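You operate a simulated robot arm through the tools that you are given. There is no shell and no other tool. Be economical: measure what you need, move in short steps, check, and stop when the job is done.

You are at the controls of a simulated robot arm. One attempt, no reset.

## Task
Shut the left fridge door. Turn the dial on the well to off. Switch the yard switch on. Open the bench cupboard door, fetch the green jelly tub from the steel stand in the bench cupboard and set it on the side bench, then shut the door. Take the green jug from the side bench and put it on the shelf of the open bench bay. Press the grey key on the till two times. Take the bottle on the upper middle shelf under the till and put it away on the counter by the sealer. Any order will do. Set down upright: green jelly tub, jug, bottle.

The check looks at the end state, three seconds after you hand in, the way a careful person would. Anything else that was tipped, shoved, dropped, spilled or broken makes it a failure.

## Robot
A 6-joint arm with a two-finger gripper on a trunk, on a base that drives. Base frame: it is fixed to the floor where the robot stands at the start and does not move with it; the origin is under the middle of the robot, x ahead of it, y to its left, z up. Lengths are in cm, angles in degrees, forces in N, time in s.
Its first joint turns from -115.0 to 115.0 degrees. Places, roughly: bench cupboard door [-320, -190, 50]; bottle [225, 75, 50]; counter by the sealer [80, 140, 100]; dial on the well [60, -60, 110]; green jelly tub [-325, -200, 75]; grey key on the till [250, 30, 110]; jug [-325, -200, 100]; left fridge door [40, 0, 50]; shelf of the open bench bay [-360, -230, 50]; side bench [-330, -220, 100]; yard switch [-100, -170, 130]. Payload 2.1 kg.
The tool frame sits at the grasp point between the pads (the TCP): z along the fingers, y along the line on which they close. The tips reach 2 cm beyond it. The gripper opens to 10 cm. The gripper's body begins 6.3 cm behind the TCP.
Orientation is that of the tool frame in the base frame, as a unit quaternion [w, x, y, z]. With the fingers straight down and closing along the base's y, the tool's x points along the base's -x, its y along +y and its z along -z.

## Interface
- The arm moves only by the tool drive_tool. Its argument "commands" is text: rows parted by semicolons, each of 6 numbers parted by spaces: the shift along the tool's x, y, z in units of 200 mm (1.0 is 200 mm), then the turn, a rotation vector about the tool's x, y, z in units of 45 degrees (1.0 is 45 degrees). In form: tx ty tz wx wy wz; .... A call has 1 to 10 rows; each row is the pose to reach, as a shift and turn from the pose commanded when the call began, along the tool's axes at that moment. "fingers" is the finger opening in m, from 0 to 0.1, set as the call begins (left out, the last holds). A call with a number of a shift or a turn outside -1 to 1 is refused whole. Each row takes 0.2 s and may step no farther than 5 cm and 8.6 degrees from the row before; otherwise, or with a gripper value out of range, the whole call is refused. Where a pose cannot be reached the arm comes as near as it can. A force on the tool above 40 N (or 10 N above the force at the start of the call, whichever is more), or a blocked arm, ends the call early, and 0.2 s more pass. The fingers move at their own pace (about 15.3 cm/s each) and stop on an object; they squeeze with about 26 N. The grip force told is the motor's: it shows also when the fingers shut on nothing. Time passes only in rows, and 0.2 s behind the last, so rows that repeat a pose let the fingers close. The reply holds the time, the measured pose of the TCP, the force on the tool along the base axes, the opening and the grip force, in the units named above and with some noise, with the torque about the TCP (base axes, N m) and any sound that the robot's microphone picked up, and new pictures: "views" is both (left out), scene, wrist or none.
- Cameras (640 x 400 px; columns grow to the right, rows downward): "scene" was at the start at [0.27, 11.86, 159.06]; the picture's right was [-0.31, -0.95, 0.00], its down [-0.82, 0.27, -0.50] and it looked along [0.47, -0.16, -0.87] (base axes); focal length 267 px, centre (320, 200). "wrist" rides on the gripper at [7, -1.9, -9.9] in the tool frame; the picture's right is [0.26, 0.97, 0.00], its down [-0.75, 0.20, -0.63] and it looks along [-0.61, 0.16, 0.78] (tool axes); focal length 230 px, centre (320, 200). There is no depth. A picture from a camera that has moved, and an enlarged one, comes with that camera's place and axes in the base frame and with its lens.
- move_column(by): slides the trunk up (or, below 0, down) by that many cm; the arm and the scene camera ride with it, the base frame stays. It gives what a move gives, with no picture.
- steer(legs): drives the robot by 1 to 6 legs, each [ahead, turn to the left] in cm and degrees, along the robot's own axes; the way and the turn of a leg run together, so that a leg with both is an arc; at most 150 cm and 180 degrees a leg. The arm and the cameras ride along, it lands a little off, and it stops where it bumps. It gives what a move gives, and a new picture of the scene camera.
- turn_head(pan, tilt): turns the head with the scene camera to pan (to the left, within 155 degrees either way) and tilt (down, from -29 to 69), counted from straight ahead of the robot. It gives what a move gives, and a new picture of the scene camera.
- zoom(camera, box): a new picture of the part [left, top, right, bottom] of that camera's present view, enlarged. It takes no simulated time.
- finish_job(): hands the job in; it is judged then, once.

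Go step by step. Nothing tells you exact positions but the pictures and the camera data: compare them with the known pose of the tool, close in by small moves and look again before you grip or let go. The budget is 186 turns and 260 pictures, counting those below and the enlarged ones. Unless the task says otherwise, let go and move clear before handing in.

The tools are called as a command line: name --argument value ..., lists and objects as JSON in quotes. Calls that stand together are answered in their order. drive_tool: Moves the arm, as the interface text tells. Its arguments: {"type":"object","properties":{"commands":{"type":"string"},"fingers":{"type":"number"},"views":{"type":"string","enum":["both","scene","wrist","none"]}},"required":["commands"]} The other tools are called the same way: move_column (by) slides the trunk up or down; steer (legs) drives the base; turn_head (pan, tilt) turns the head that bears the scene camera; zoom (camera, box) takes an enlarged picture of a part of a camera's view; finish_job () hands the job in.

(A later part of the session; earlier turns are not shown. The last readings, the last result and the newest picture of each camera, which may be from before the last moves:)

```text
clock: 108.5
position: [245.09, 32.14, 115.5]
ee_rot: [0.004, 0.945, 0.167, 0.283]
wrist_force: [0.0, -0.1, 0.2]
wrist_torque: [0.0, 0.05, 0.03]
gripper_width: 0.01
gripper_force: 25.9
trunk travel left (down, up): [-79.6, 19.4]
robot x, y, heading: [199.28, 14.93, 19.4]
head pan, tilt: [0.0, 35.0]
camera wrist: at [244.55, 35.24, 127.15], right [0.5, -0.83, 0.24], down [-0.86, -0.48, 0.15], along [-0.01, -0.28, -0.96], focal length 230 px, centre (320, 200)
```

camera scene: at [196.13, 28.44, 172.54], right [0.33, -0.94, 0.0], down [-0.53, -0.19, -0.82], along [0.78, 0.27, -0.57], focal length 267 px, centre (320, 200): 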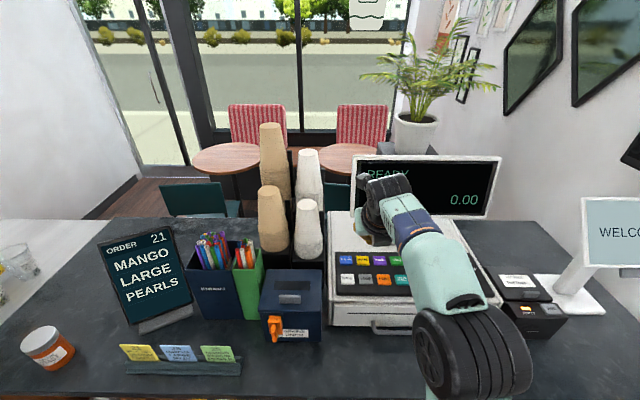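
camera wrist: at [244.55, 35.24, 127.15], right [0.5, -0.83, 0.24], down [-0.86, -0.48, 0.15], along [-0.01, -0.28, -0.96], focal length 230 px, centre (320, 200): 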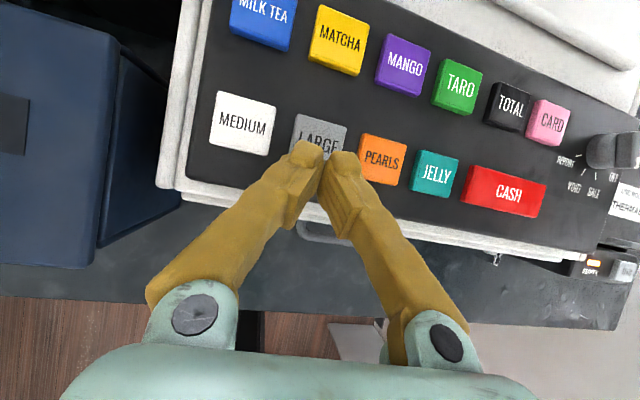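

Aligned over the key. Press gently: advance with small steps.

drive_tool --commands "0.025 0 0.06 0 0 0;0.03 0 0.11 0 0 0;0.03 0 0.13 0 0 0;0.03 0 0.15 0 0 0" --views "wrist"

```text
clock: 109.5
position: [247.15, 32.61, 113.22]
ee_rot: [0.004, 0.944, 0.166, 0.285]
wrist_force: [0.6, -0.2, -0.6]
wrist_torque: [0.01, 0.0, 0.02]
gripper_width: 0.0
gripper_force: 26.0
trunk travel left (down, up): [-79.6, 19.4]
robot x, y, heading: [199.15, 14.55, 19.3]
head pan, tilt: [0.0, 35.0]
camera wrist: at [246.57, 35.67, 124.95], right [0.5, -0.83, 0.24], down [-0.86, -0.48, 0.15], along [-0.01, -0.28, -0.96], focal length 230 px, centre (320, 200)
```

wrist: 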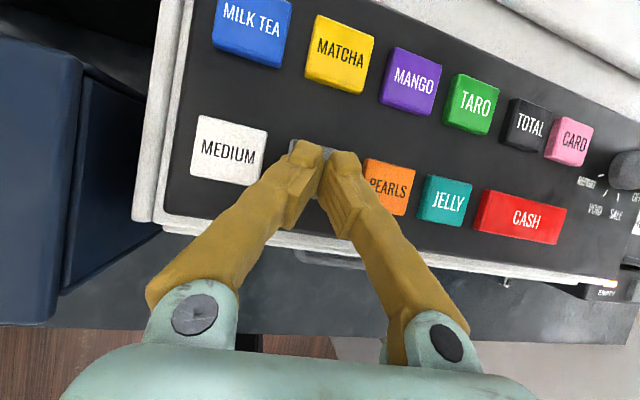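

drive_tool --commands "0 0 0.015 0 0 0;0 0 0.03 0 0 0" --views "none"

drive_tool --commands "0 0 0.01 0 0 0;0 0 0.02 0 0 0" --views "wrist"

```text
clock: 110.1
position: [247.41, 32.69, 112.77]
ee_rot: [0.004, 0.944, 0.166, 0.284]
wrist_force: [0.6, -0.3, 0.9]
wrist_torque: [0.04, 0.02, 0.0]
gripper_width: 0.0
gripper_force: 25.7
trunk travel left (down, up): [-79.6, 19.4]
robot x, y, heading: [199.49, 14.73, 19.4]
head pan, tilt: [0.0, 35.0]
```

```text
clock: 110.7
position: [247.52, 32.62, 112.42]
ee_rot: [0.005, 0.945, 0.166, 0.283]
wrist_force: [0.0, 0.1, 1.9]
wrist_torque: [0.03, 0.02, -0.03]
gripper_width: 0.0
gripper_force: 25.8
trunk travel left (down, up): [-79.6, 19.4]
robot x, y, heading: [199.01, 14.51, 19.3]
head pan, tilt: [0.0, 35.0]
heard: click
camera wrist: at [247.01, 35.73, 124.19], right [0.5, -0.83, 0.24], down [-0.86, -0.48, 0.15], along [-0.01, -0.28, -0.96], focal length 230 px, centre (320, 200)
```

wrist: 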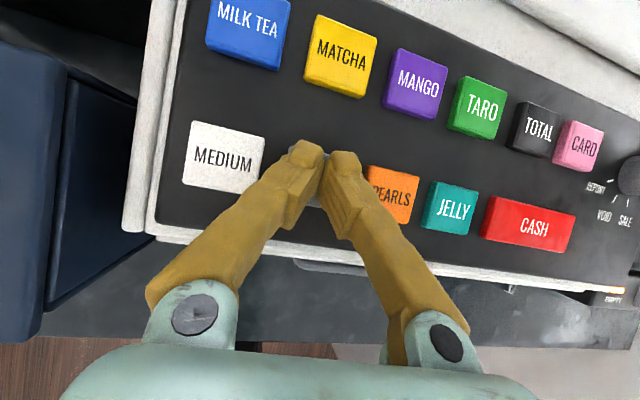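

Click heard: one press. Lift off and press the second time the same way.

drive_tool --commands "0 0 -0.06 0 0 0;0 0 -0.06 0 0 0" --views "scene"

zoom --camera "scene" --box '[320, 140, 520, 265]'

drive_tool --commands "0 0 0.03 0 0 0;0 0 0.04 0 0 0;0 0 0.05 0 0 0;0 0 0.06 0 0 0" --views "none"

```text
clock: 111.3
position: [246.9, 32.53, 113.38]
ee_rot: [0.004, 0.944, 0.166, 0.284]
wrist_force: [-0.4, 0.5, 0.1]
wrist_torque: [0.01, 0.04, 0.03]
gripper_width: 0.0
gripper_force: 26.2
trunk travel left (down, up): [-79.6, 19.4]
robot x, y, heading: [199.64, 14.89, 19.3]
head pan, tilt: [0.0, 35.0]
camera scene: at [197.34, 28.89, 160.51], right [0.33, -0.94, 0.0], down [-0.54, -0.19, -0.82], along [0.77, 0.27, -0.57], focal length 267 px, centre (320, 200)
```

scene: 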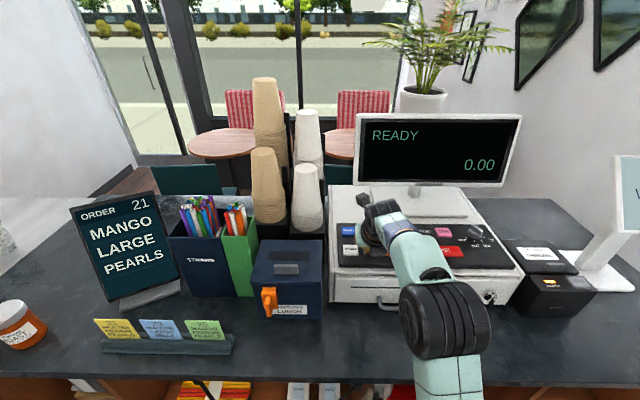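

```text
3.20 times, centred on (420, 202) of scene
camera zoom: at [197.34, 28.89, 160.51], right [0.33, -0.94, 0.0], down [-0.54, -0.19, -0.82], along [0.77, 0.27, -0.57], focal length 854 px, centre (0, 192)
```

zoom: 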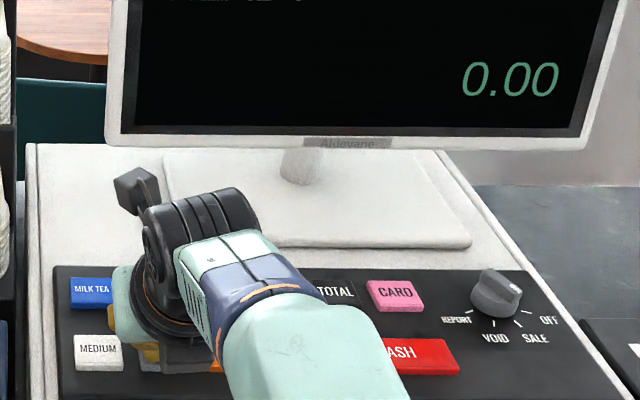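

```text
clock: 112.3
position: [247.6, 32.79, 112.4]
ee_rot: [0.004, 0.944, 0.166, 0.284]
wrist_force: [-1.1, -0.5, 1.7]
wrist_torque: [0.03, 0.07, -0.02]
gripper_width: 0.0
gripper_force: 26.2
trunk travel left (down, up): [-79.6, 19.4]
robot x, y, heading: [199.44, 14.95, 19.5]
head pan, tilt: [0.0, 35.0]
heard: click
```

Second click. Lift clear and check the display.

drive_tool --commands "0 0 -0.15 0 0 0;0 0 -0.35 0 0 0;0 0 -0.5 0 0 0" --views "both"

zoom --camera "scene" --box '[320, 100, 560, 250]'

```text
clock: 113.1
position: [242.09, 31.9, 120.77]
ee_rot: [0.004, 0.945, 0.166, 0.283]
wrist_force: [1.1, 0.1, 0.3]
wrist_torque: [-0.01, 0.01, 0.0]
gripper_width: 0.0
gripper_force: 25.9
trunk travel left (down, up): [-79.6, 19.4]
robot x, y, heading: [199.44, 14.75, 19.3]
head pan, tilt: [0.0, 35.0]
camera scene: at [197.27, 28.86, 160.51], right [0.33, -0.94, 0.0], down [-0.54, -0.19, -0.82], along [0.77, 0.27, -0.57], focal length 267 px, centre (320, 200)
camera wrist: at [241.62, 34.98, 132.49], right [0.5, -0.83, 0.24], down [-0.86, -0.48, 0.15], along [-0.01, -0.28, -0.96], focal length 230 px, centre (320, 200)
```

scene: 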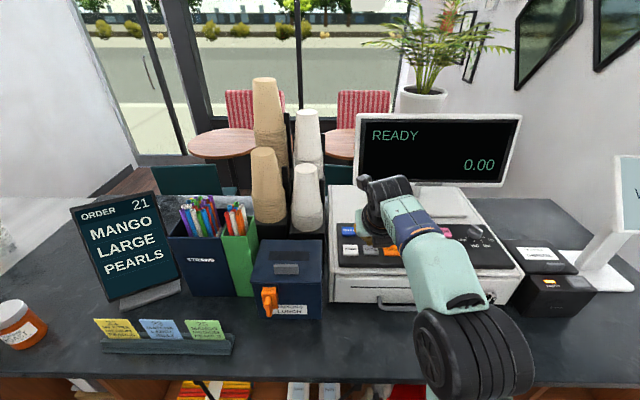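
wrist: 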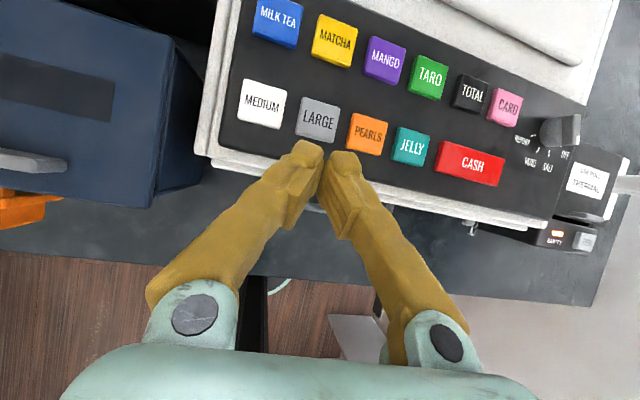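

```text
2.67 times, centred on (440, 175) of scene
camera zoom: at [197.27, 28.86, 160.51], right [0.33, -0.94, 0.0], down [-0.54, -0.19, -0.82], along [0.77, 0.27, -0.57], focal length 712 px, centre (0, 267)
```

zoom: 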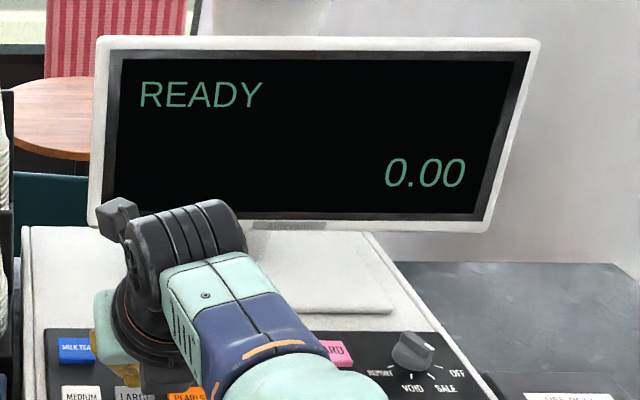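

Both presses clicked. Now the bottle: back out and go stand in front of the middle shelf.

steer --legs '[[-32, 0], [0, 82], [50, 0], [0, -82]]'

drive_tool --commands "0 0 0 0 0.18 0;0 0 0 0 0.36 0;0 0 0 0 0.54 0;0 0 0 0 0.72 0;0 0 0 0 0.9 0;0 0 0 0 1 0" --fingers 0.1 --views "none"

drive_tool --commands "0 0 0 0 0.14 0;0 0 0 0 0.28 0" --views "none"

move_column --by -40

turn_head --pan 0 --tilt 30

```text
clock: 124.8
position: [202.11, 70.02, 120.69]
ee_rot: [0.005, 0.945, 0.162, 0.284]
wrist_force: [-0.4, -0.9, -0.4]
wrist_torque: [-0.03, 0.01, -0.02]
gripper_width: 0.0
gripper_force: 25.9
trunk travel left (down, up): [-79.6, 19.4]
robot x, y, heading: [159.08, 52.92, 19.1]
head pan, tilt: [0.0, 35.0]
camera scene: at [157.23, 67.29, 160.51], right [0.33, -0.95, 0.0], down [-0.54, -0.19, -0.82], along [0.77, 0.27, -0.57], focal length 267 px, centre (320, 200)
```

scene: 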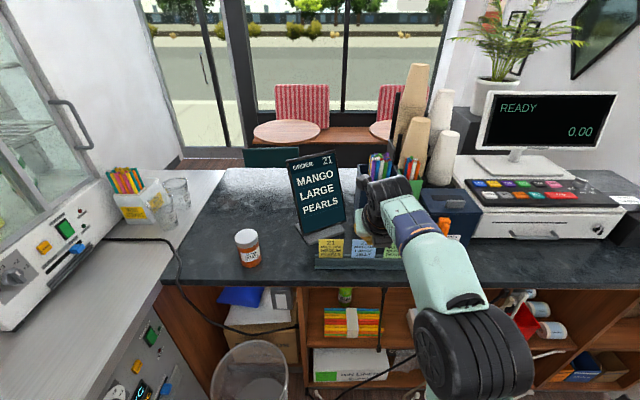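

```text
clock: 126.2
position: [202.18, 70.12, 120.68]
ee_rot: [-0.059, 0.765, 0.154, 0.623]
wrist_force: [-0.3, 0.9, 0.6]
wrist_torque: [-0.02, -0.01, -0.05]
gripper_width: 10.0
gripper_force: 0.0
out of reach, approached as far as the arm can: row 5
trunk travel left (down, up): [-79.6, 19.4]
robot x, y, heading: [158.85, 53.11, 19.1]
head pan, tilt: [0.0, 35.0]
```

```text
clock: 126.8
position: [201.33, 71.54, 120.88]
ee_rot: [-0.073, 0.692, 0.143, 0.704]
wrist_force: [-0.1, 0.0, -0.4]
wrist_torque: [0.0, -0.01, -0.02]
gripper_width: 10.0
gripper_force: 0.0
out of reach, approached as far as the arm can: row 1, 2
trunk travel left (down, up): [-79.6, 19.4]
robot x, y, heading: [159.65, 53.07, 18.9]
head pan, tilt: [0.0, 35.0]
```

```text
clock: 130.6
position: [201.22, 71.49, 80.94]
ee_rot: [-0.073, 0.692, 0.144, 0.704]
wrist_force: [0.9, -0.2, -0.4]
wrist_torque: [0.01, -0.02, 0.02]
gripper_width: 9.98
gripper_force: 0.0
trunk travel left (down, up): [-39.6, 59.4]
robot x, y, heading: [159.01, 53.19, 19.0]
head pan, tilt: [0.0, 35.0]
```

```text
clock: 131.3
position: [201.29, 71.61, 81.04]
ee_rot: [-0.073, 0.692, 0.143, 0.703]
wrist_force: [-0.2, -1.1, 0.5]
wrist_torque: [0.02, 0.0, 0.01]
gripper_width: 10.0
gripper_force: 0.0
trunk travel left (down, up): [-39.6, 59.4]
robot x, y, heading: [158.92, 53.44, 19.0]
head pan, tilt: [0.0, 30.0]
camera scene: at [157.46, 67.36, 121.29], right [0.33, -0.95, 0.0], down [-0.47, -0.16, -0.87], along [0.82, 0.28, -0.5], focal length 267 px, centre (320, 200)
```

scene: 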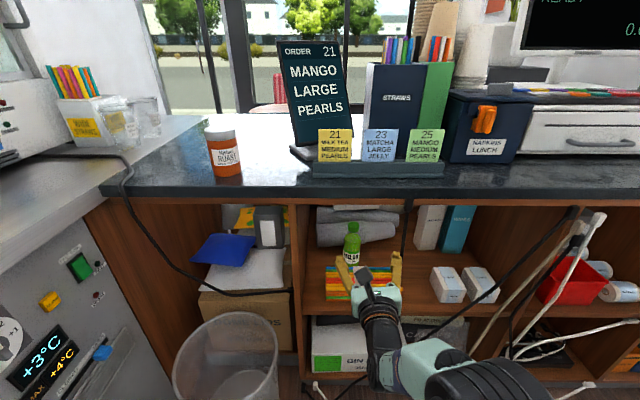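

zoom --camera "wrist" --box '[0, 0, 640, 400]'

zoom --camera "scene" --box '[280, 190, 440, 290]'

```text
1.00 times, centred on (320, 200) of wrist (not enlarged: the box is as wide or as high as the picture)
camera zoom: at [191.0, 70.89, 87.59], right [0.28, -0.89, 0.35], down [-0.52, -0.45, -0.73], along [0.81, 0.02, -0.59], focal length 230 px, centre (320, 200)
```

zoom: 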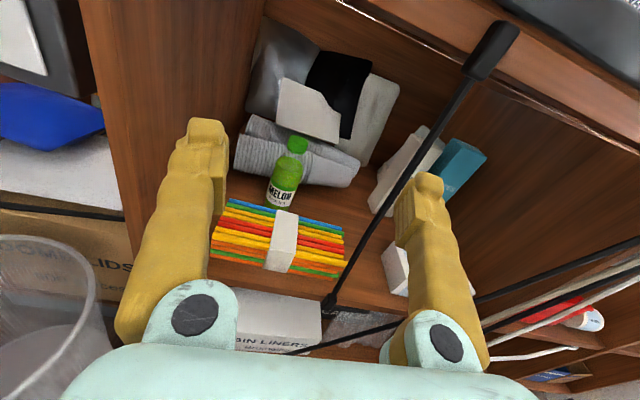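

```text
4.00 times, centred on (360, 240) of scene
camera zoom: at [157.46, 67.36, 121.29], right [0.33, -0.95, 0.0], down [-0.47, -0.16, -0.87], along [0.82, 0.28, -0.5], focal length 1067 px, centre (160, 40)
```

zoom: 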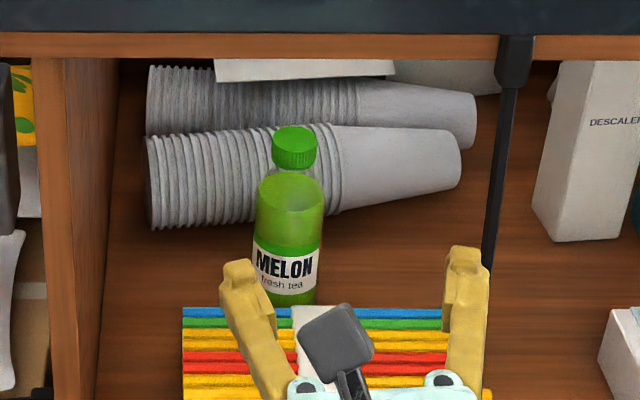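

The bottle is at about (237,82), base z≈46.5, cap 66, 29 cm deep behind a straw bundle, with a cable hanging right of it. I'll approach on heading ≈7° from the left side, above the bundle.

steer --legs '[[-20, 0], [0, 39], [25.5, 0], [0, -51]]'

drive_tool --commands "0 0 0 0 -0.12 0;0 0 0 0 -0.24 0" --fingers 0.085 --views "none"

move_column --by -24

zoom --camera "wrist" --box '[0, 0, 640, 400]'

zoom --camera "scene" --box '[0, 0, 640, 400]'

```text
clock: 138.5
position: [198.59, 77.2, 80.97]
ee_rot: [0.003, 0.704, 0.068, 0.707]
wrist_force: [-0.3, -0.7, 0.3]
wrist_torque: [-0.03, -0.01, -0.02]
gripper_width: 10.02
gripper_force: 0.0
trunk travel left (down, up): [-39.6, 59.4]
robot x, y, heading: [153.36, 68.83, 6.4]
head pan, tilt: [0.0, 30.0]
camera scene: at [154.91, 82.51, 121.29], right [0.12, -0.99, 0.0], down [-0.5, -0.06, -0.87], along [0.86, 0.1, -0.5], focal length 267 px, centre (320, 200)
```

scene: 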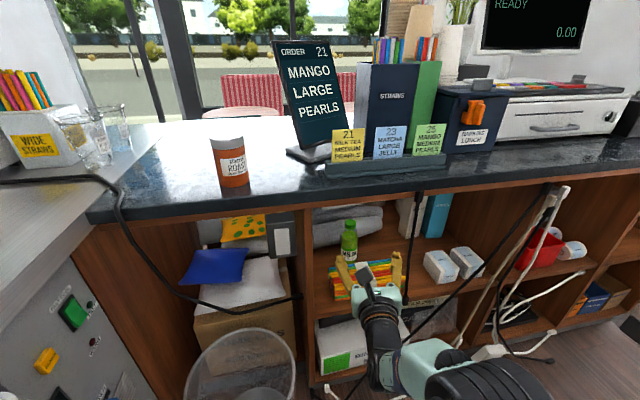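

```text
clock: 139.1
position: [198.55, 77.17, 80.95]
ee_rot: [0.009, 0.768, 0.068, 0.637]
wrist_force: [0.6, 0.2, 0.7]
wrist_torque: [0.02, 0.0, -0.03]
gripper_width: 8.5
gripper_force: 0.0
trunk travel left (down, up): [-39.6, 59.4]
robot x, y, heading: [153.31, 68.22, 6.6]
head pan, tilt: [0.0, 30.0]
```

```text
clock: 141.6
position: [198.65, 77.16, 56.91]
ee_rot: [0.011, 0.767, 0.066, 0.638]
wrist_force: [-0.4, 0.7, 0.5]
wrist_torque: [0.02, -0.01, -0.01]
gripper_width: 8.5
gripper_force: 0.0
trunk travel left (down, up): [-15.6, 83.4]
robot x, y, heading: [153.52, 68.51, 6.4]
head pan, tilt: [0.0, 30.0]
```

```text
1.00 times, centred on (320, 200) of wrist (not enlarged: the box is as wide or as high as the picture)
camera zoom: at [189.84, 79.02, 65.35], right [0.13, -0.93, 0.35], down [-0.73, -0.33, -0.6], along [0.67, -0.18, -0.72], focal length 230 px, centre (320, 200)
```

zoom: 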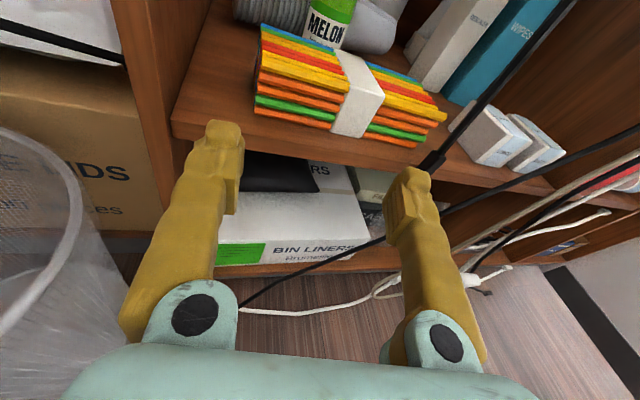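

```text
1.00 times, centred on (320, 200) of scene (not enlarged: the box is as wide or as high as the picture)
camera zoom: at [154.91, 82.51, 97.3], right [0.12, -0.99, 0.0], down [-0.5, -0.06, -0.87], along [0.86, 0.1, -0.5], focal length 267 px, centre (320, 200)
```

zoom: 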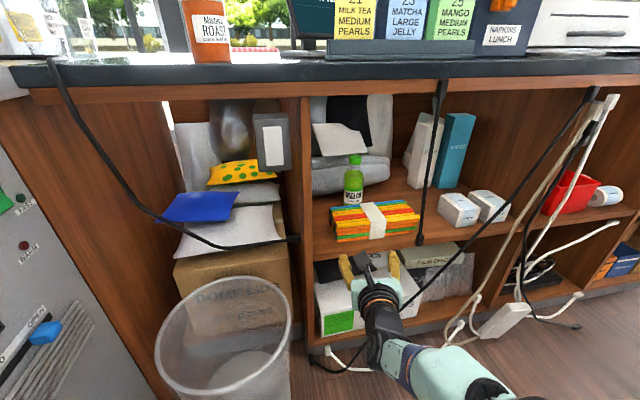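

Bottle refined to (235,81), shelf z≈50, bundle top ≈55, grip height ≈59. I'm aligned; raise 2.5 and move in.

move_column --by 2.5

steer --legs '[[16, 0]]'

zoom --camera "wrist" --box '[0, 0, 640, 400]'

```text
clock: 142.3
position: [198.61, 77.17, 59.43]
ee_rot: [0.01, 0.767, 0.067, 0.638]
wrist_force: [0.0, -0.4, 0.0]
wrist_torque: [-0.01, -0.01, 0.02]
gripper_width: 8.5
gripper_force: 0.0
trunk travel left (down, up): [-18.1, 80.9]
robot x, y, heading: [153.59, 67.9, 6.5]
head pan, tilt: [0.0, 30.0]
```

```text
clock: 143.7
position: [214.31, 79.07, 59.44]
ee_rot: [0.009, 0.767, 0.069, 0.638]
wrist_force: [0.5, -1.2, -0.4]
wrist_torque: [-0.03, 0.01, 0.03]
gripper_width: 8.5
gripper_force: 0.0
trunk travel left (down, up): [-18.1, 80.9]
robot x, y, heading: [169.21, 70.21, 6.9]
head pan, tilt: [0.0, 30.0]
camera scene: at [170.66, 84.38, 99.79], right [0.12, -0.99, 0.0], down [-0.5, -0.06, -0.87], along [0.86, 0.1, -0.5], focal length 267 px, centre (320, 200)
```

scene: 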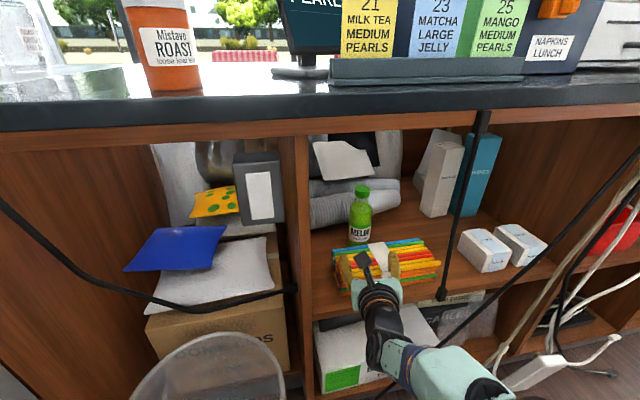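

```text
1.00 times, centred on (320, 200) of wrist (not enlarged: the box is as wide or as high as the picture)
camera zoom: at [205.61, 81.0, 67.85], right [0.14, -0.93, 0.35], down [-0.73, -0.33, -0.6], along [0.67, -0.17, -0.72], focal length 230 px, centre (320, 200)
```

zoom: 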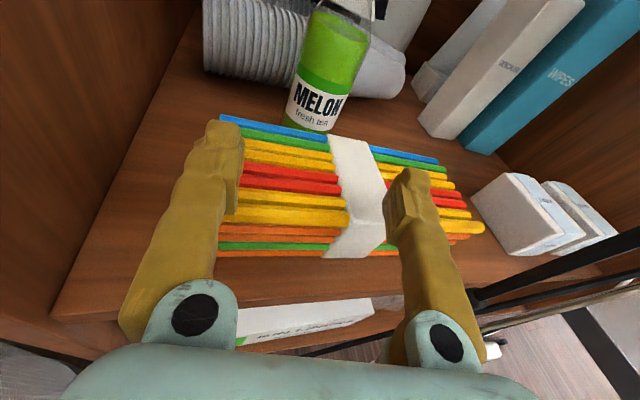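

Nudge heading slightly right and go further in.

steer --legs '[[10, -1.3]]'

zoom --camera "wrist" --box '[0, 0, 640, 400]'

```text
clock: 144.8
position: [224.27, 79.3, 59.51]
ee_rot: [0.015, 0.768, 0.061, 0.638]
wrist_force: [0.2, -0.6, -0.8]
wrist_torque: [0.01, 0.02, 0.0]
gripper_width: 8.49
gripper_force: 0.1
trunk travel left (down, up): [-18.1, 80.9]
robot x, y, heading: [179.28, 71.05, 5.7]
head pan, tilt: [0.0, 30.0]
camera scene: at [180.7, 85.41, 99.79], right [0.1, -1.0, 0.0], down [-0.5, -0.05, -0.87], along [0.86, 0.09, -0.5], focal length 267 px, centre (320, 200)
```

scene: 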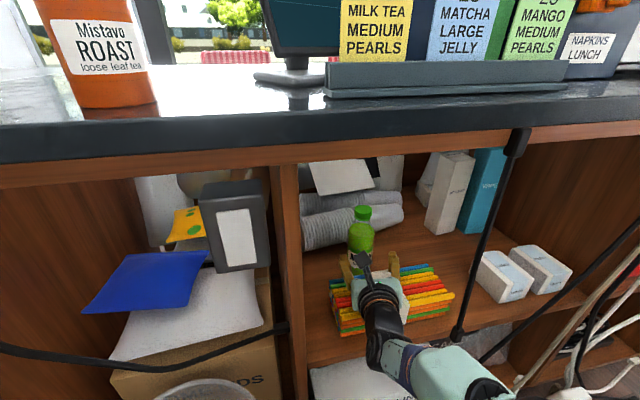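

```text
1.00 times, centred on (320, 200) of wrist (not enlarged: the box is as wide or as high as the picture)
camera zoom: at [215.57, 81.33, 67.85], right [0.12, -0.93, 0.35], down [-0.74, -0.32, -0.6], along [0.67, -0.19, -0.72], focal length 230 px, centre (320, 200)
```

zoom: 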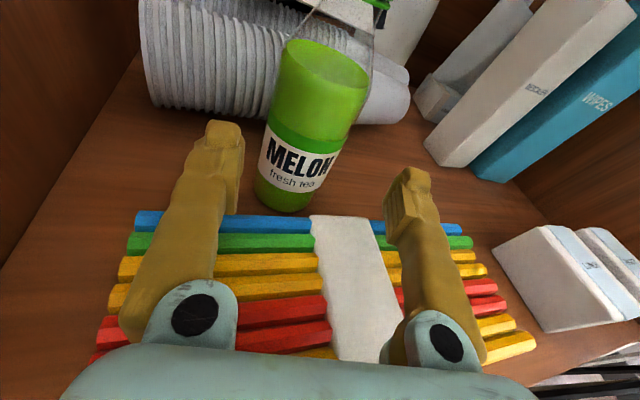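

Bottle is now clearly ahead at about (232.5,80.7). Advance 7 more.

steer --legs '[[6.5, 0.7]]'

zoom --camera "wrist" --box '[0, 0, 640, 400]'

```text
clock: 145.8
position: [230.77, 80.59, 59.52]
ee_rot: [0.01, 0.767, 0.067, 0.638]
wrist_force: [-0.1, 0.5, 0.6]
wrist_torque: [-0.01, 0.0, 0.0]
gripper_width: 8.52
gripper_force: 0.1
trunk travel left (down, up): [-18.1, 80.9]
robot x, y, heading: [185.5, 72.03, 6.2]
head pan, tilt: [0.0, 30.0]
camera scene: at [187.11, 86.13, 99.79], right [0.11, -0.99, 0.0], down [-0.5, -0.06, -0.87], along [0.86, 0.1, -0.5], focal length 267 px, centre (320, 200)
```

scene: 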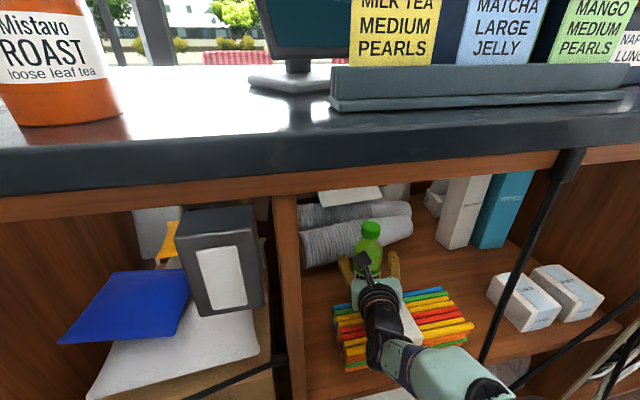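

```text
1.00 times, centred on (320, 200) of wrist (not enlarged: the box is as wide or as high as the picture)
camera zoom: at [222.03, 82.48, 67.85], right [0.13, -0.93, 0.35], down [-0.73, -0.33, -0.6], along [0.67, -0.18, -0.72], focal length 230 px, centre (320, 200)
```

zoom: 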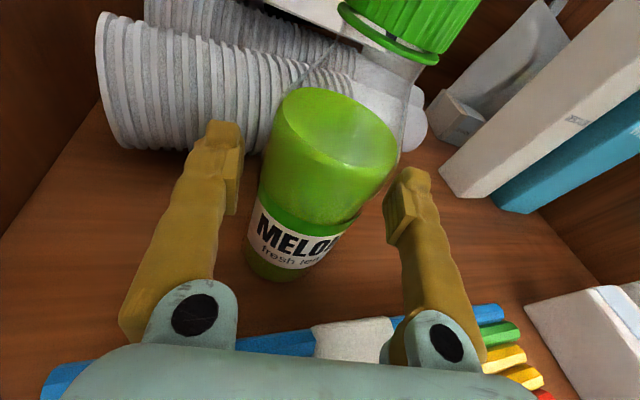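

The bottle is between the fingers. Advance 1.5 cm and close.

steer --legs '[[1.7, 0]]'

drive_tool --commands "0 0 0 0 0 0;0 0 0 0 0 0;0 0 0 0 0 0" --fingers 0.03 --views "wrist"

```text
clock: 146.6
position: [232.52, 80.76, 59.49]
ee_rot: [0.011, 0.767, 0.067, 0.638]
wrist_force: [0.3, -0.9, 0.5]
wrist_torque: [0.0, 0.01, -0.01]
gripper_width: 8.51
gripper_force: 0.0
trunk travel left (down, up): [-18.1, 80.9]
robot x, y, heading: [187.15, 72.2, 6.4]
head pan, tilt: [0.0, 30.0]
camera scene: at [188.81, 86.32, 99.79], right [0.11, -0.99, 0.0], down [-0.5, -0.06, -0.87], along [0.86, 0.1, -0.5], focal length 267 px, centre (320, 200)
```

scene: 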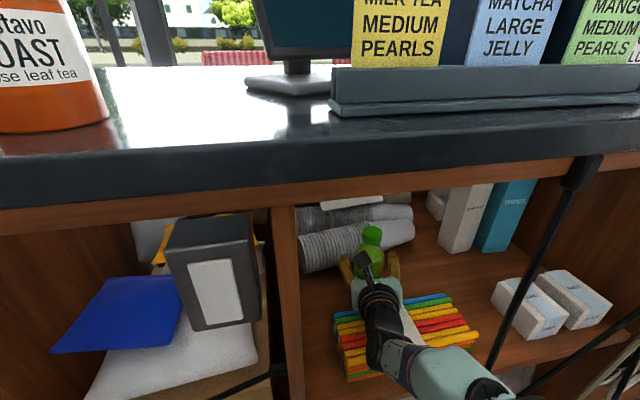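

```text
clock: 147.4
position: [232.49, 80.66, 59.54]
ee_rot: [0.011, 0.768, 0.067, 0.637]
wrist_force: [0.0, 1.2, 0.0]
wrist_torque: [0.26, 0.02, -0.04]
gripper_width: 6.47
gripper_force: 25.9
trunk travel left (down, up): [-18.1, 80.9]
robot x, y, heading: [187.57, 72.24, 6.6]
head pan, tilt: [0.0, 30.0]
camera wrist: at [223.72, 82.68, 67.84], right [0.13, -0.93, 0.35], down [-0.73, -0.33, -0.6], along [0.67, -0.18, -0.72], focal length 230 px, centre (320, 200)
```

wrist: 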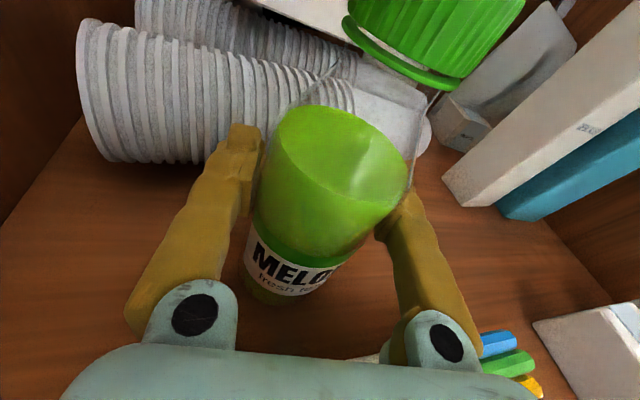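

Gripped (6.5 cm). Lift 8 cm and back out.

move_column --by 8

steer --legs '[[-40, 0]]'

move_column --by 40

drive_tool --commands "0 0 0 0 0 0" --views "wrist"

```text
clock: 148.6
position: [232.53, 80.78, 67.45]
ee_rot: [0.01, 0.768, 0.067, 0.637]
wrist_force: [-0.5, 0.4, -3.0]
wrist_torque: [0.03, -0.07, -0.01]
gripper_width: 6.2
gripper_force: 26.0
trunk travel left (down, up): [-26.1, 72.9]
robot x, y, heading: [187.33, 72.17, 6.3]
head pan, tilt: [0.0, 30.0]
```

```text
clock: 151.1
position: [192.75, 76.28, 67.47]
ee_rot: [0.012, 0.768, 0.066, 0.637]
wrist_force: [-0.2, -0.1, -4.4]
wrist_torque: [0.02, -0.02, -0.01]
gripper_width: 6.19
gripper_force: 26.5
trunk travel left (down, up): [-26.1, 72.9]
robot x, y, heading: [147.46, 67.75, 6.1]
head pan, tilt: [0.0, 30.0]
camera scene: at [149.09, 81.89, 107.79], right [0.11, -0.99, 0.0], down [-0.5, -0.06, -0.87], along [0.86, 0.1, -0.5], focal length 267 px, centre (320, 200)
```

scene: 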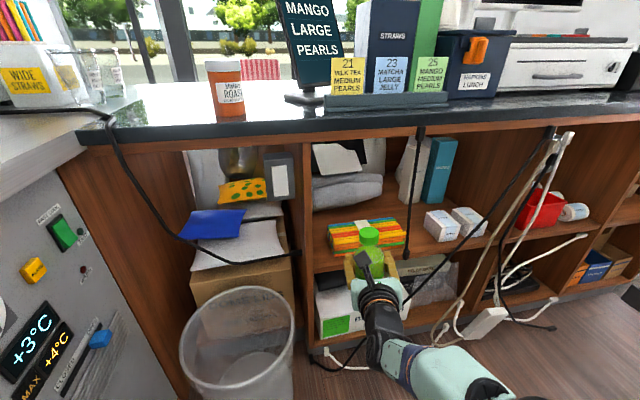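

```text
clock: 154.9
position: [192.76, 76.29, 107.45]
ee_rot: [0.011, 0.767, 0.066, 0.638]
wrist_force: [-0.1, 0.0, -3.6]
wrist_torque: [0.01, -0.01, -0.01]
gripper_width: 6.18
gripper_force: 26.6
trunk travel left (down, up): [-66.1, 32.9]
robot x, y, heading: [147.54, 67.73, 6.1]
head pan, tilt: [0.0, 30.0]
```

```text
clock: 155.3
position: [192.66, 76.4, 107.45]
ee_rot: [0.011, 0.767, 0.066, 0.638]
wrist_force: [0.6, 1.1, -4.0]
wrist_torque: [0.0, -0.02, -0.02]
gripper_width: 6.18
gripper_force: 26.2
trunk travel left (down, up): [-66.1, 32.9]
robot x, y, heading: [147.7, 67.51, 6.4]
head pan, tilt: [0.0, 30.0]
camera wrist: at [184.01, 78.24, 115.81], right [0.13, -0.93, 0.35], down [-0.73, -0.33, -0.6], along [0.67, -0.18, -0.72], focal length 230 px, centre (320, 200)
```

wrist: 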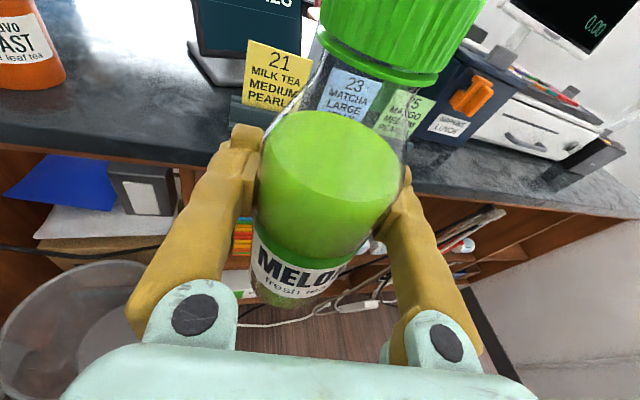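

Bottle held well. Raise further and back down the aisle to face the left counter by the sealer.

move_column --by 18

steer --legs '[[0, 21.5], [-76, 0], [0, 79]]'

turn_head --pan 0 --tilt 45

```text
clock: 157.3
position: [192.89, 76.33, 125.46]
ee_rot: [0.012, 0.768, 0.065, 0.637]
wrist_force: [0.2, -0.2, -4.1]
wrist_torque: [0.01, -0.01, -0.03]
gripper_width: 6.2
gripper_force: 26.5
trunk travel left (down, up): [-84.1, 14.9]
robot x, y, heading: [147.49, 67.38, 6.3]
head pan, tilt: [0.0, 30.0]
```

```text
clock: 165.9
position: [65.17, 75.81, 125.42]
ee_rot: [-0.478, 0.448, 0.627, 0.422]
wrist_force: [0.4, -0.7, -3.5]
wrist_torque: [0.01, 0.02, 0.01]
gripper_width: 6.16
gripper_force: 26.3
trunk travel left (down, up): [-84.1, 14.9]
robot x, y, heading: [80.5, 32.85, 105.6]
head pan, tilt: [0.0, 30.0]
camera scene: at [66.42, 31.67, 165.79], right [0.96, 0.27, 0.0], down [0.13, -0.48, -0.87], along [-0.23, 0.83, -0.5], focal length 267 px, centre (320, 200)
```

scene: 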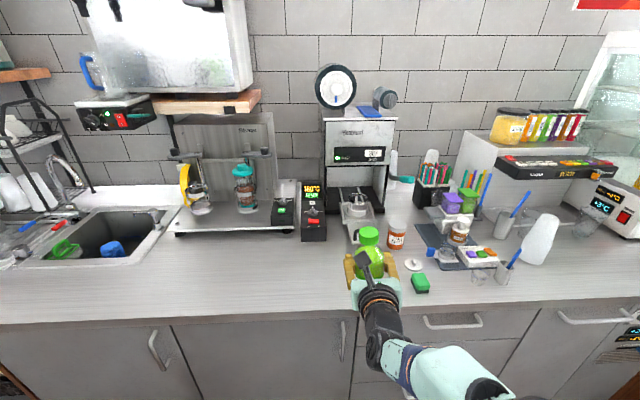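

```text
clock: 166.7
position: [65.14, 75.53, 125.43]
ee_rot: [-0.477, 0.448, 0.627, 0.422]
wrist_force: [0.0, -0.3, -4.5]
wrist_torque: [0.01, 0.0, -0.01]
gripper_width: 6.19
gripper_force: 26.3
trunk travel left (down, up): [-84.1, 14.9]
robot x, y, heading: [80.83, 32.29, 105.4]
head pan, tilt: [0.0, 45.0]
camera scene: at [66.65, 30.77, 163.53], right [0.96, 0.27, 0.0], down [0.19, -0.68, -0.71], along [-0.19, 0.68, -0.71], focal length 267 px, centre (320, 200)
```

scene: 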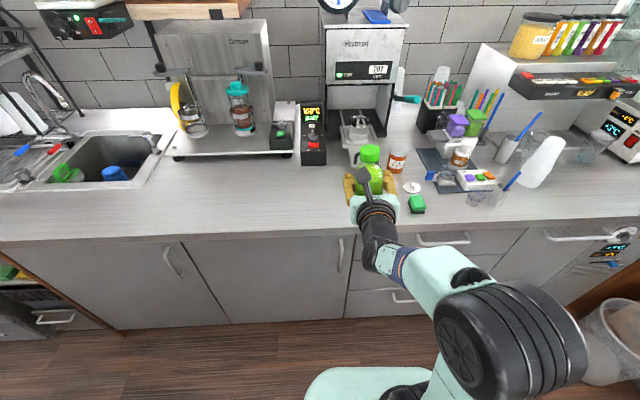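

The sealer stands at about (57,150); free counter at about (67,111), in front-right of it. Drive in with the bottle high.

steer --legs '[[0, -18], [35, 0], [0, 17.5]]'

zoom --camera "wrist" --box '[0, 0, 640, 400]'

```text
clock: 171.0
position: [66.98, 111.15, 125.35]
ee_rot: [-0.477, 0.45, 0.625, 0.424]
wrist_force: [0.2, -0.4, -3.5]
wrist_torque: [0.04, -0.01, -0.02]
gripper_width: 6.16
gripper_force: 26.0
trunk travel left (down, up): [-84.1, 14.9]
robot x, y, heading: [82.29, 67.59, 105.4]
head pan, tilt: [0.0, 45.0]
camera scene: at [68.28, 66.37, 163.53], right [0.97, 0.26, 0.0], down [0.19, -0.68, -0.71], along [-0.18, 0.68, -0.71], focal length 267 px, centre (320, 200)
```

scene: 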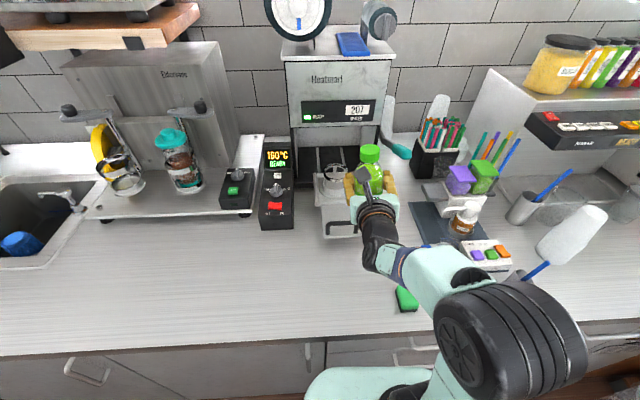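

```text
1.00 times, centred on (320, 200) of wrist (not enlarged: the box is as wide or as high as the picture)
camera zoom: at [66.22, 102.37, 133.81], right [0.9, 0.27, 0.35], down [0.44, -0.68, -0.6], along [0.07, 0.69, -0.72], focal length 230 px, centre (320, 200)
```

zoom: 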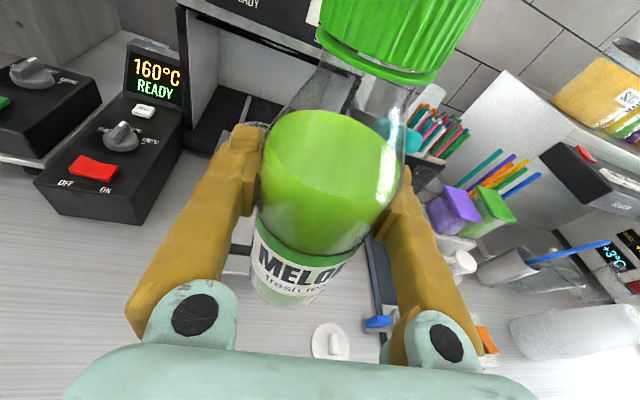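

Spot is clear. Lower 19 cm, then feel for the counter.

move_column --by -19

drive_tool --commands "-0.035 -0.004 0.007 0 0 0;-0.07 -0.007 0.013 0 0 0" --views "both"

```text
clock: 173.0
position: [66.98, 111.21, 106.38]
ee_rot: [-0.477, 0.449, 0.626, 0.423]
wrist_force: [0.8, -0.4, -3.4]
wrist_torque: [0.0, 0.02, 0.0]
gripper_width: 6.16
gripper_force: 25.9
trunk travel left (down, up): [-65.1, 33.9]
robot x, y, heading: [82.65, 68.03, 105.3]
head pan, tilt: [0.0, 45.0]
```

```text
clock: 173.6
position: [67.09, 111.22, 104.95]
ee_rot: [-0.477, 0.449, 0.625, 0.423]
wrist_force: [-0.2, 0.0, -3.4]
wrist_torque: [0.02, 0.04, -0.03]
gripper_width: 6.17
gripper_force: 26.1
trunk travel left (down, up): [-65.1, 33.9]
robot x, y, heading: [82.45, 67.99, 105.1]
head pan, tilt: [0.0, 45.0]
camera scene: at [68.26, 66.34, 144.53], right [0.97, 0.26, 0.0], down [0.19, -0.68, -0.71], along [-0.18, 0.68, -0.71], focal length 267 px, centre (320, 200)
camera wrist: at [66.26, 102.32, 113.38], right [0.9, 0.27, 0.35], down [0.44, -0.68, -0.6], along [0.08, 0.69, -0.72], focal length 230 px, centre (320, 200)
```

scene: 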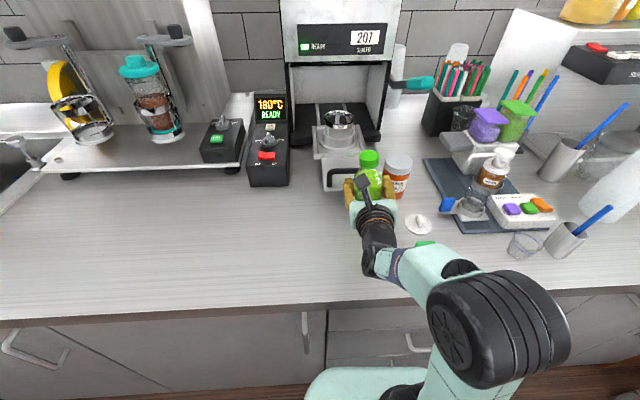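
wrist: 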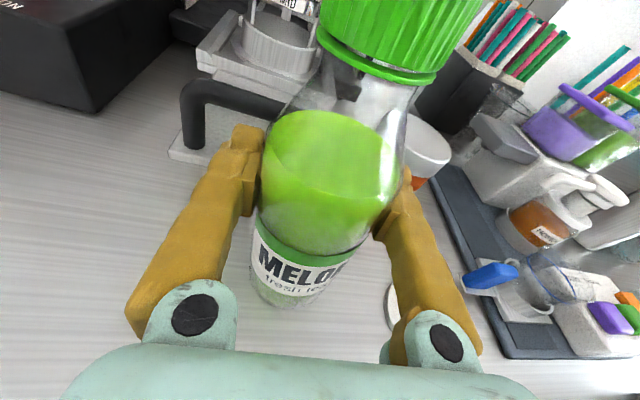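

Clear on both sides. Keep lowering gently till contact.

drive_tool --commands "-0.025 -0.002 0.005 0 0 0;-0.05 -0.005 0.01 0 0 0" --views "none"

drive_tool --commands "-0.02 -0.002 0.004 0 0 0;-0.04 -0.004 0.008 0 0 0" --views "wrist"

```text
clock: 174.2
position: [67.21, 110.81, 104.38]
ee_rot: [-0.481, 0.448, 0.622, 0.426]
wrist_force: [3.5, 1.6, 24.5]
wrist_torque: [-0.06, -0.13, -0.15]
gripper_width: 6.18
gripper_force: 25.7
trunk travel left (down, up): [-65.1, 33.9]
robot x, y, heading: [82.34, 68.13, 105.4]
head pan, tilt: [0.0, 45.0]
```

```text
clock: 174.8
position: [67.35, 110.83, 103.46]
ee_rot: [-0.479, 0.449, 0.624, 0.424]
wrist_force: [2.8, 0.2, 24.6]
wrist_torque: [-0.12, 0.4, 0.0]
gripper_width: 6.14
gripper_force: 26.3
trunk travel left (down, up): [-65.1, 33.9]
robot x, y, heading: [82.47, 68.16, 105.3]
head pan, tilt: [0.0, 45.0]
camera wrist: at [66.5, 101.97, 111.71], right [0.9, 0.27, 0.35], down [0.43, -0.67, -0.6], along [0.07, 0.69, -0.72], focal length 230 px, centre (320, 200)
```

wrist: 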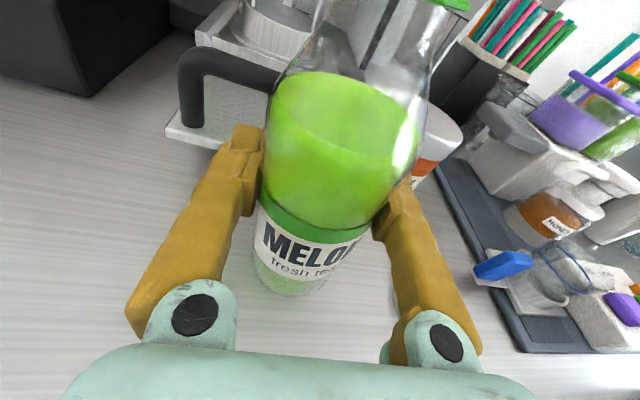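

In contact with the counter. Release and back out slowly.

drive_tool --commands "0 0 0 0 0 0;0 0 0 0 0 0;0 0 0 0 0 0" --fingers 0.09 --views "wrist"

steer --legs '[[-30, 0]]'

```text
clock: 175.6
position: [67.03, 111.19, 103.14]
ee_rot: [-0.476, 0.45, 0.625, 0.424]
wrist_force: [0.5, 0.3, -0.4]
wrist_torque: [-0.01, 0.03, 0.01]
gripper_width: 9.01
gripper_force: 0.2
trunk travel left (down, up): [-65.1, 33.9]
robot x, y, heading: [82.5, 68.03, 105.2]
head pan, tilt: [0.0, 45.0]
camera wrist: at [66.2, 102.32, 111.48], right [0.9, 0.27, 0.35], down [0.44, -0.68, -0.59], along [0.07, 0.69, -0.72], focal length 230 px, centre (320, 200)
```

wrist: 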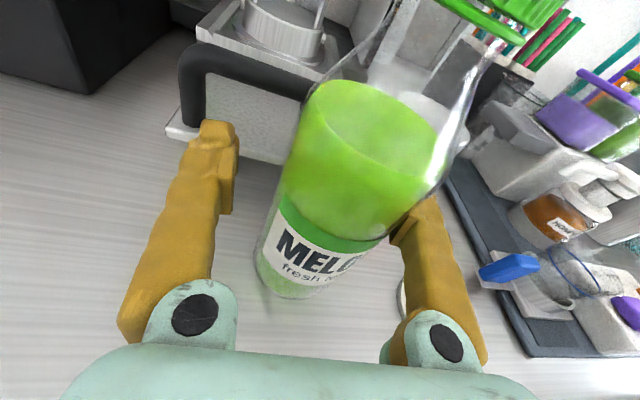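

```text
clock: 177.7
position: [75.08, 81.88, 103.13]
ee_rot: [-0.476, 0.451, 0.624, 0.425]
wrist_force: [0.0, 1.0, -0.4]
wrist_torque: [-0.02, -0.04, 0.05]
gripper_width: 9.01
gripper_force: 0.0
trunk travel left (down, up): [-65.1, 33.9]
robot x, y, heading: [90.15, 38.85, 104.8]
head pan, tilt: [0.0, 45.0]
camera scene: at [76.17, 36.99, 144.53], right [0.97, 0.26, 0.0], down [0.18, -0.68, -0.71], along [-0.18, 0.68, -0.71], focal length 267 px, centre (320, 200)
```

scene: 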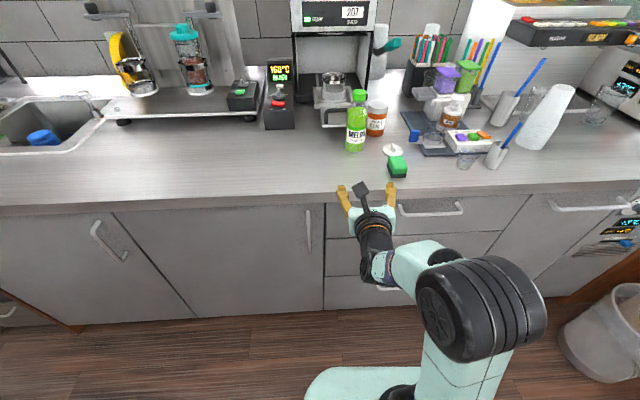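

Bottle stands upright by the sealer. Now turn round and head down the aisle toward the yard switch and side bench.

move_column --by 25

steer --legs '[[0, 91.5], [130, 0]]'

turn_head --pan 30 --tilt 15

turn_head --pan 0 --tilt 25

```text
clock: 180.3
position: [75.0, 81.99, 128.2]
ee_rot: [-0.476, 0.451, 0.624, 0.425]
wrist_force: [-0.9, 0.5, 0.5]
wrist_torque: [0.0, 0.05, -0.02]
gripper_width: 9.0
gripper_force: 0.1
trunk travel left (down, up): [-90.1, 8.9]
robot x, y, heading: [90.56, 38.31, 105.0]
head pan, tilt: [0.0, 45.0]
```

```text
clock: 190.6
position: [-76.04, -12.0, 128.14]
ee_rot: [-0.637, -0.128, 0.759, -0.04]
wrist_force: [0.4, 0.0, -0.3]
wrist_torque: [0.01, -0.02, -0.01]
gripper_width: 8.97
gripper_force: 0.0
trunk travel left (down, up): [-90.1, 8.9]
robot x, y, heading: [-32.75, 4.13, -164.2]
head pan, tilt: [0.0, 45.0]
camera scene: at [-31.17, -10.26, 169.53], right [-0.27, 0.96, 0.0], down [0.68, 0.19, -0.71], along [-0.68, -0.19, -0.71], focal length 267 px, centre (320, 200)
```

scene: 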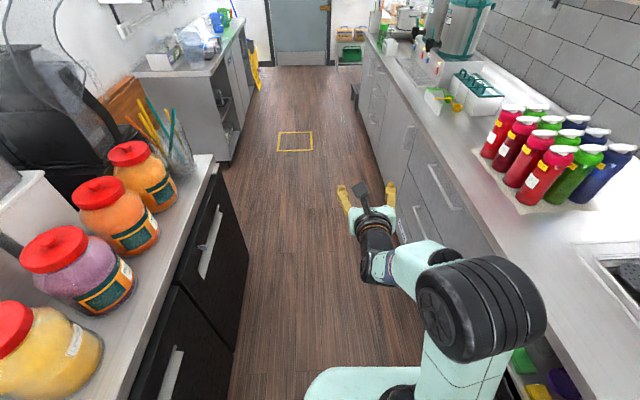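

```text
clock: 191.5
position: [-76.08, -11.87, 128.1]
ee_rot: [-0.636, -0.128, 0.76, -0.041]
wrist_force: [0.3, 0.1, 0.3]
wrist_torque: [0.03, -0.02, 0.0]
gripper_width: 8.99
gripper_force: 0.0
trunk travel left (down, up): [-90.1, 8.9]
robot x, y, heading: [-33.13, 3.55, -164.5]
head pan, tilt: [30.0, 15.0]
camera scene: at [-29.96, -14.73, 174.21], right [-0.71, 0.7, 0.0], down [0.18, 0.19, -0.97], along [-0.68, -0.69, -0.26], focal length 267 px, centre (320, 200)
```

scene: 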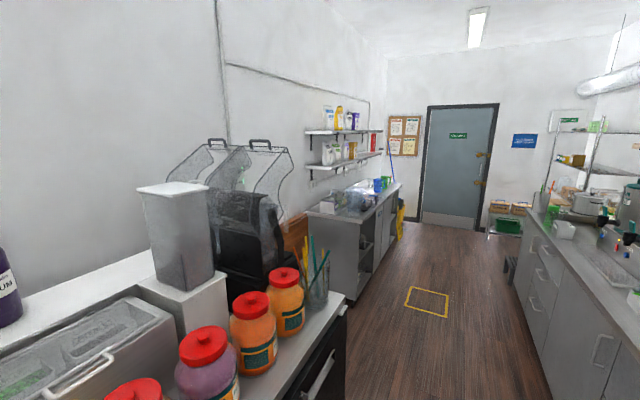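

```text
clock: 192.5
position: [-76.07, -11.96, 128.19]
ee_rot: [-0.636, -0.128, 0.76, -0.04]
wrist_force: [-0.7, 0.8, -0.8]
wrist_torque: [0.0, -0.01, 0.0]
gripper_width: 8.97
gripper_force: 0.1
trunk travel left (down, up): [-90.1, 8.9]
robot x, y, heading: [-32.79, 3.97, -164.6]
head pan, tilt: [0.0, 25.0]
camera scene: at [-32.25, -10.58, 172.59], right [-0.27, 0.96, 0.0], down [0.41, 0.11, -0.91], along [-0.87, -0.24, -0.42], focal length 267 px, centre (320, 200)
```

scene: 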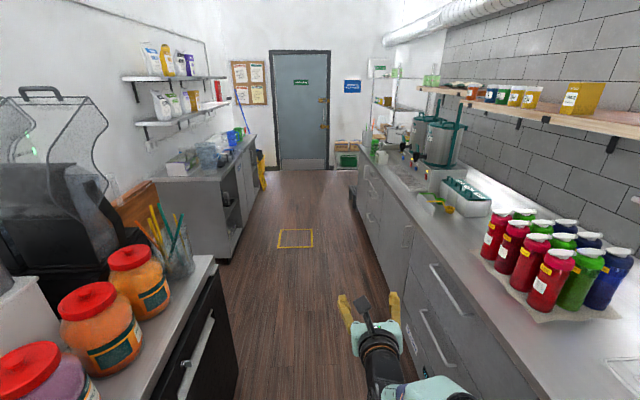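

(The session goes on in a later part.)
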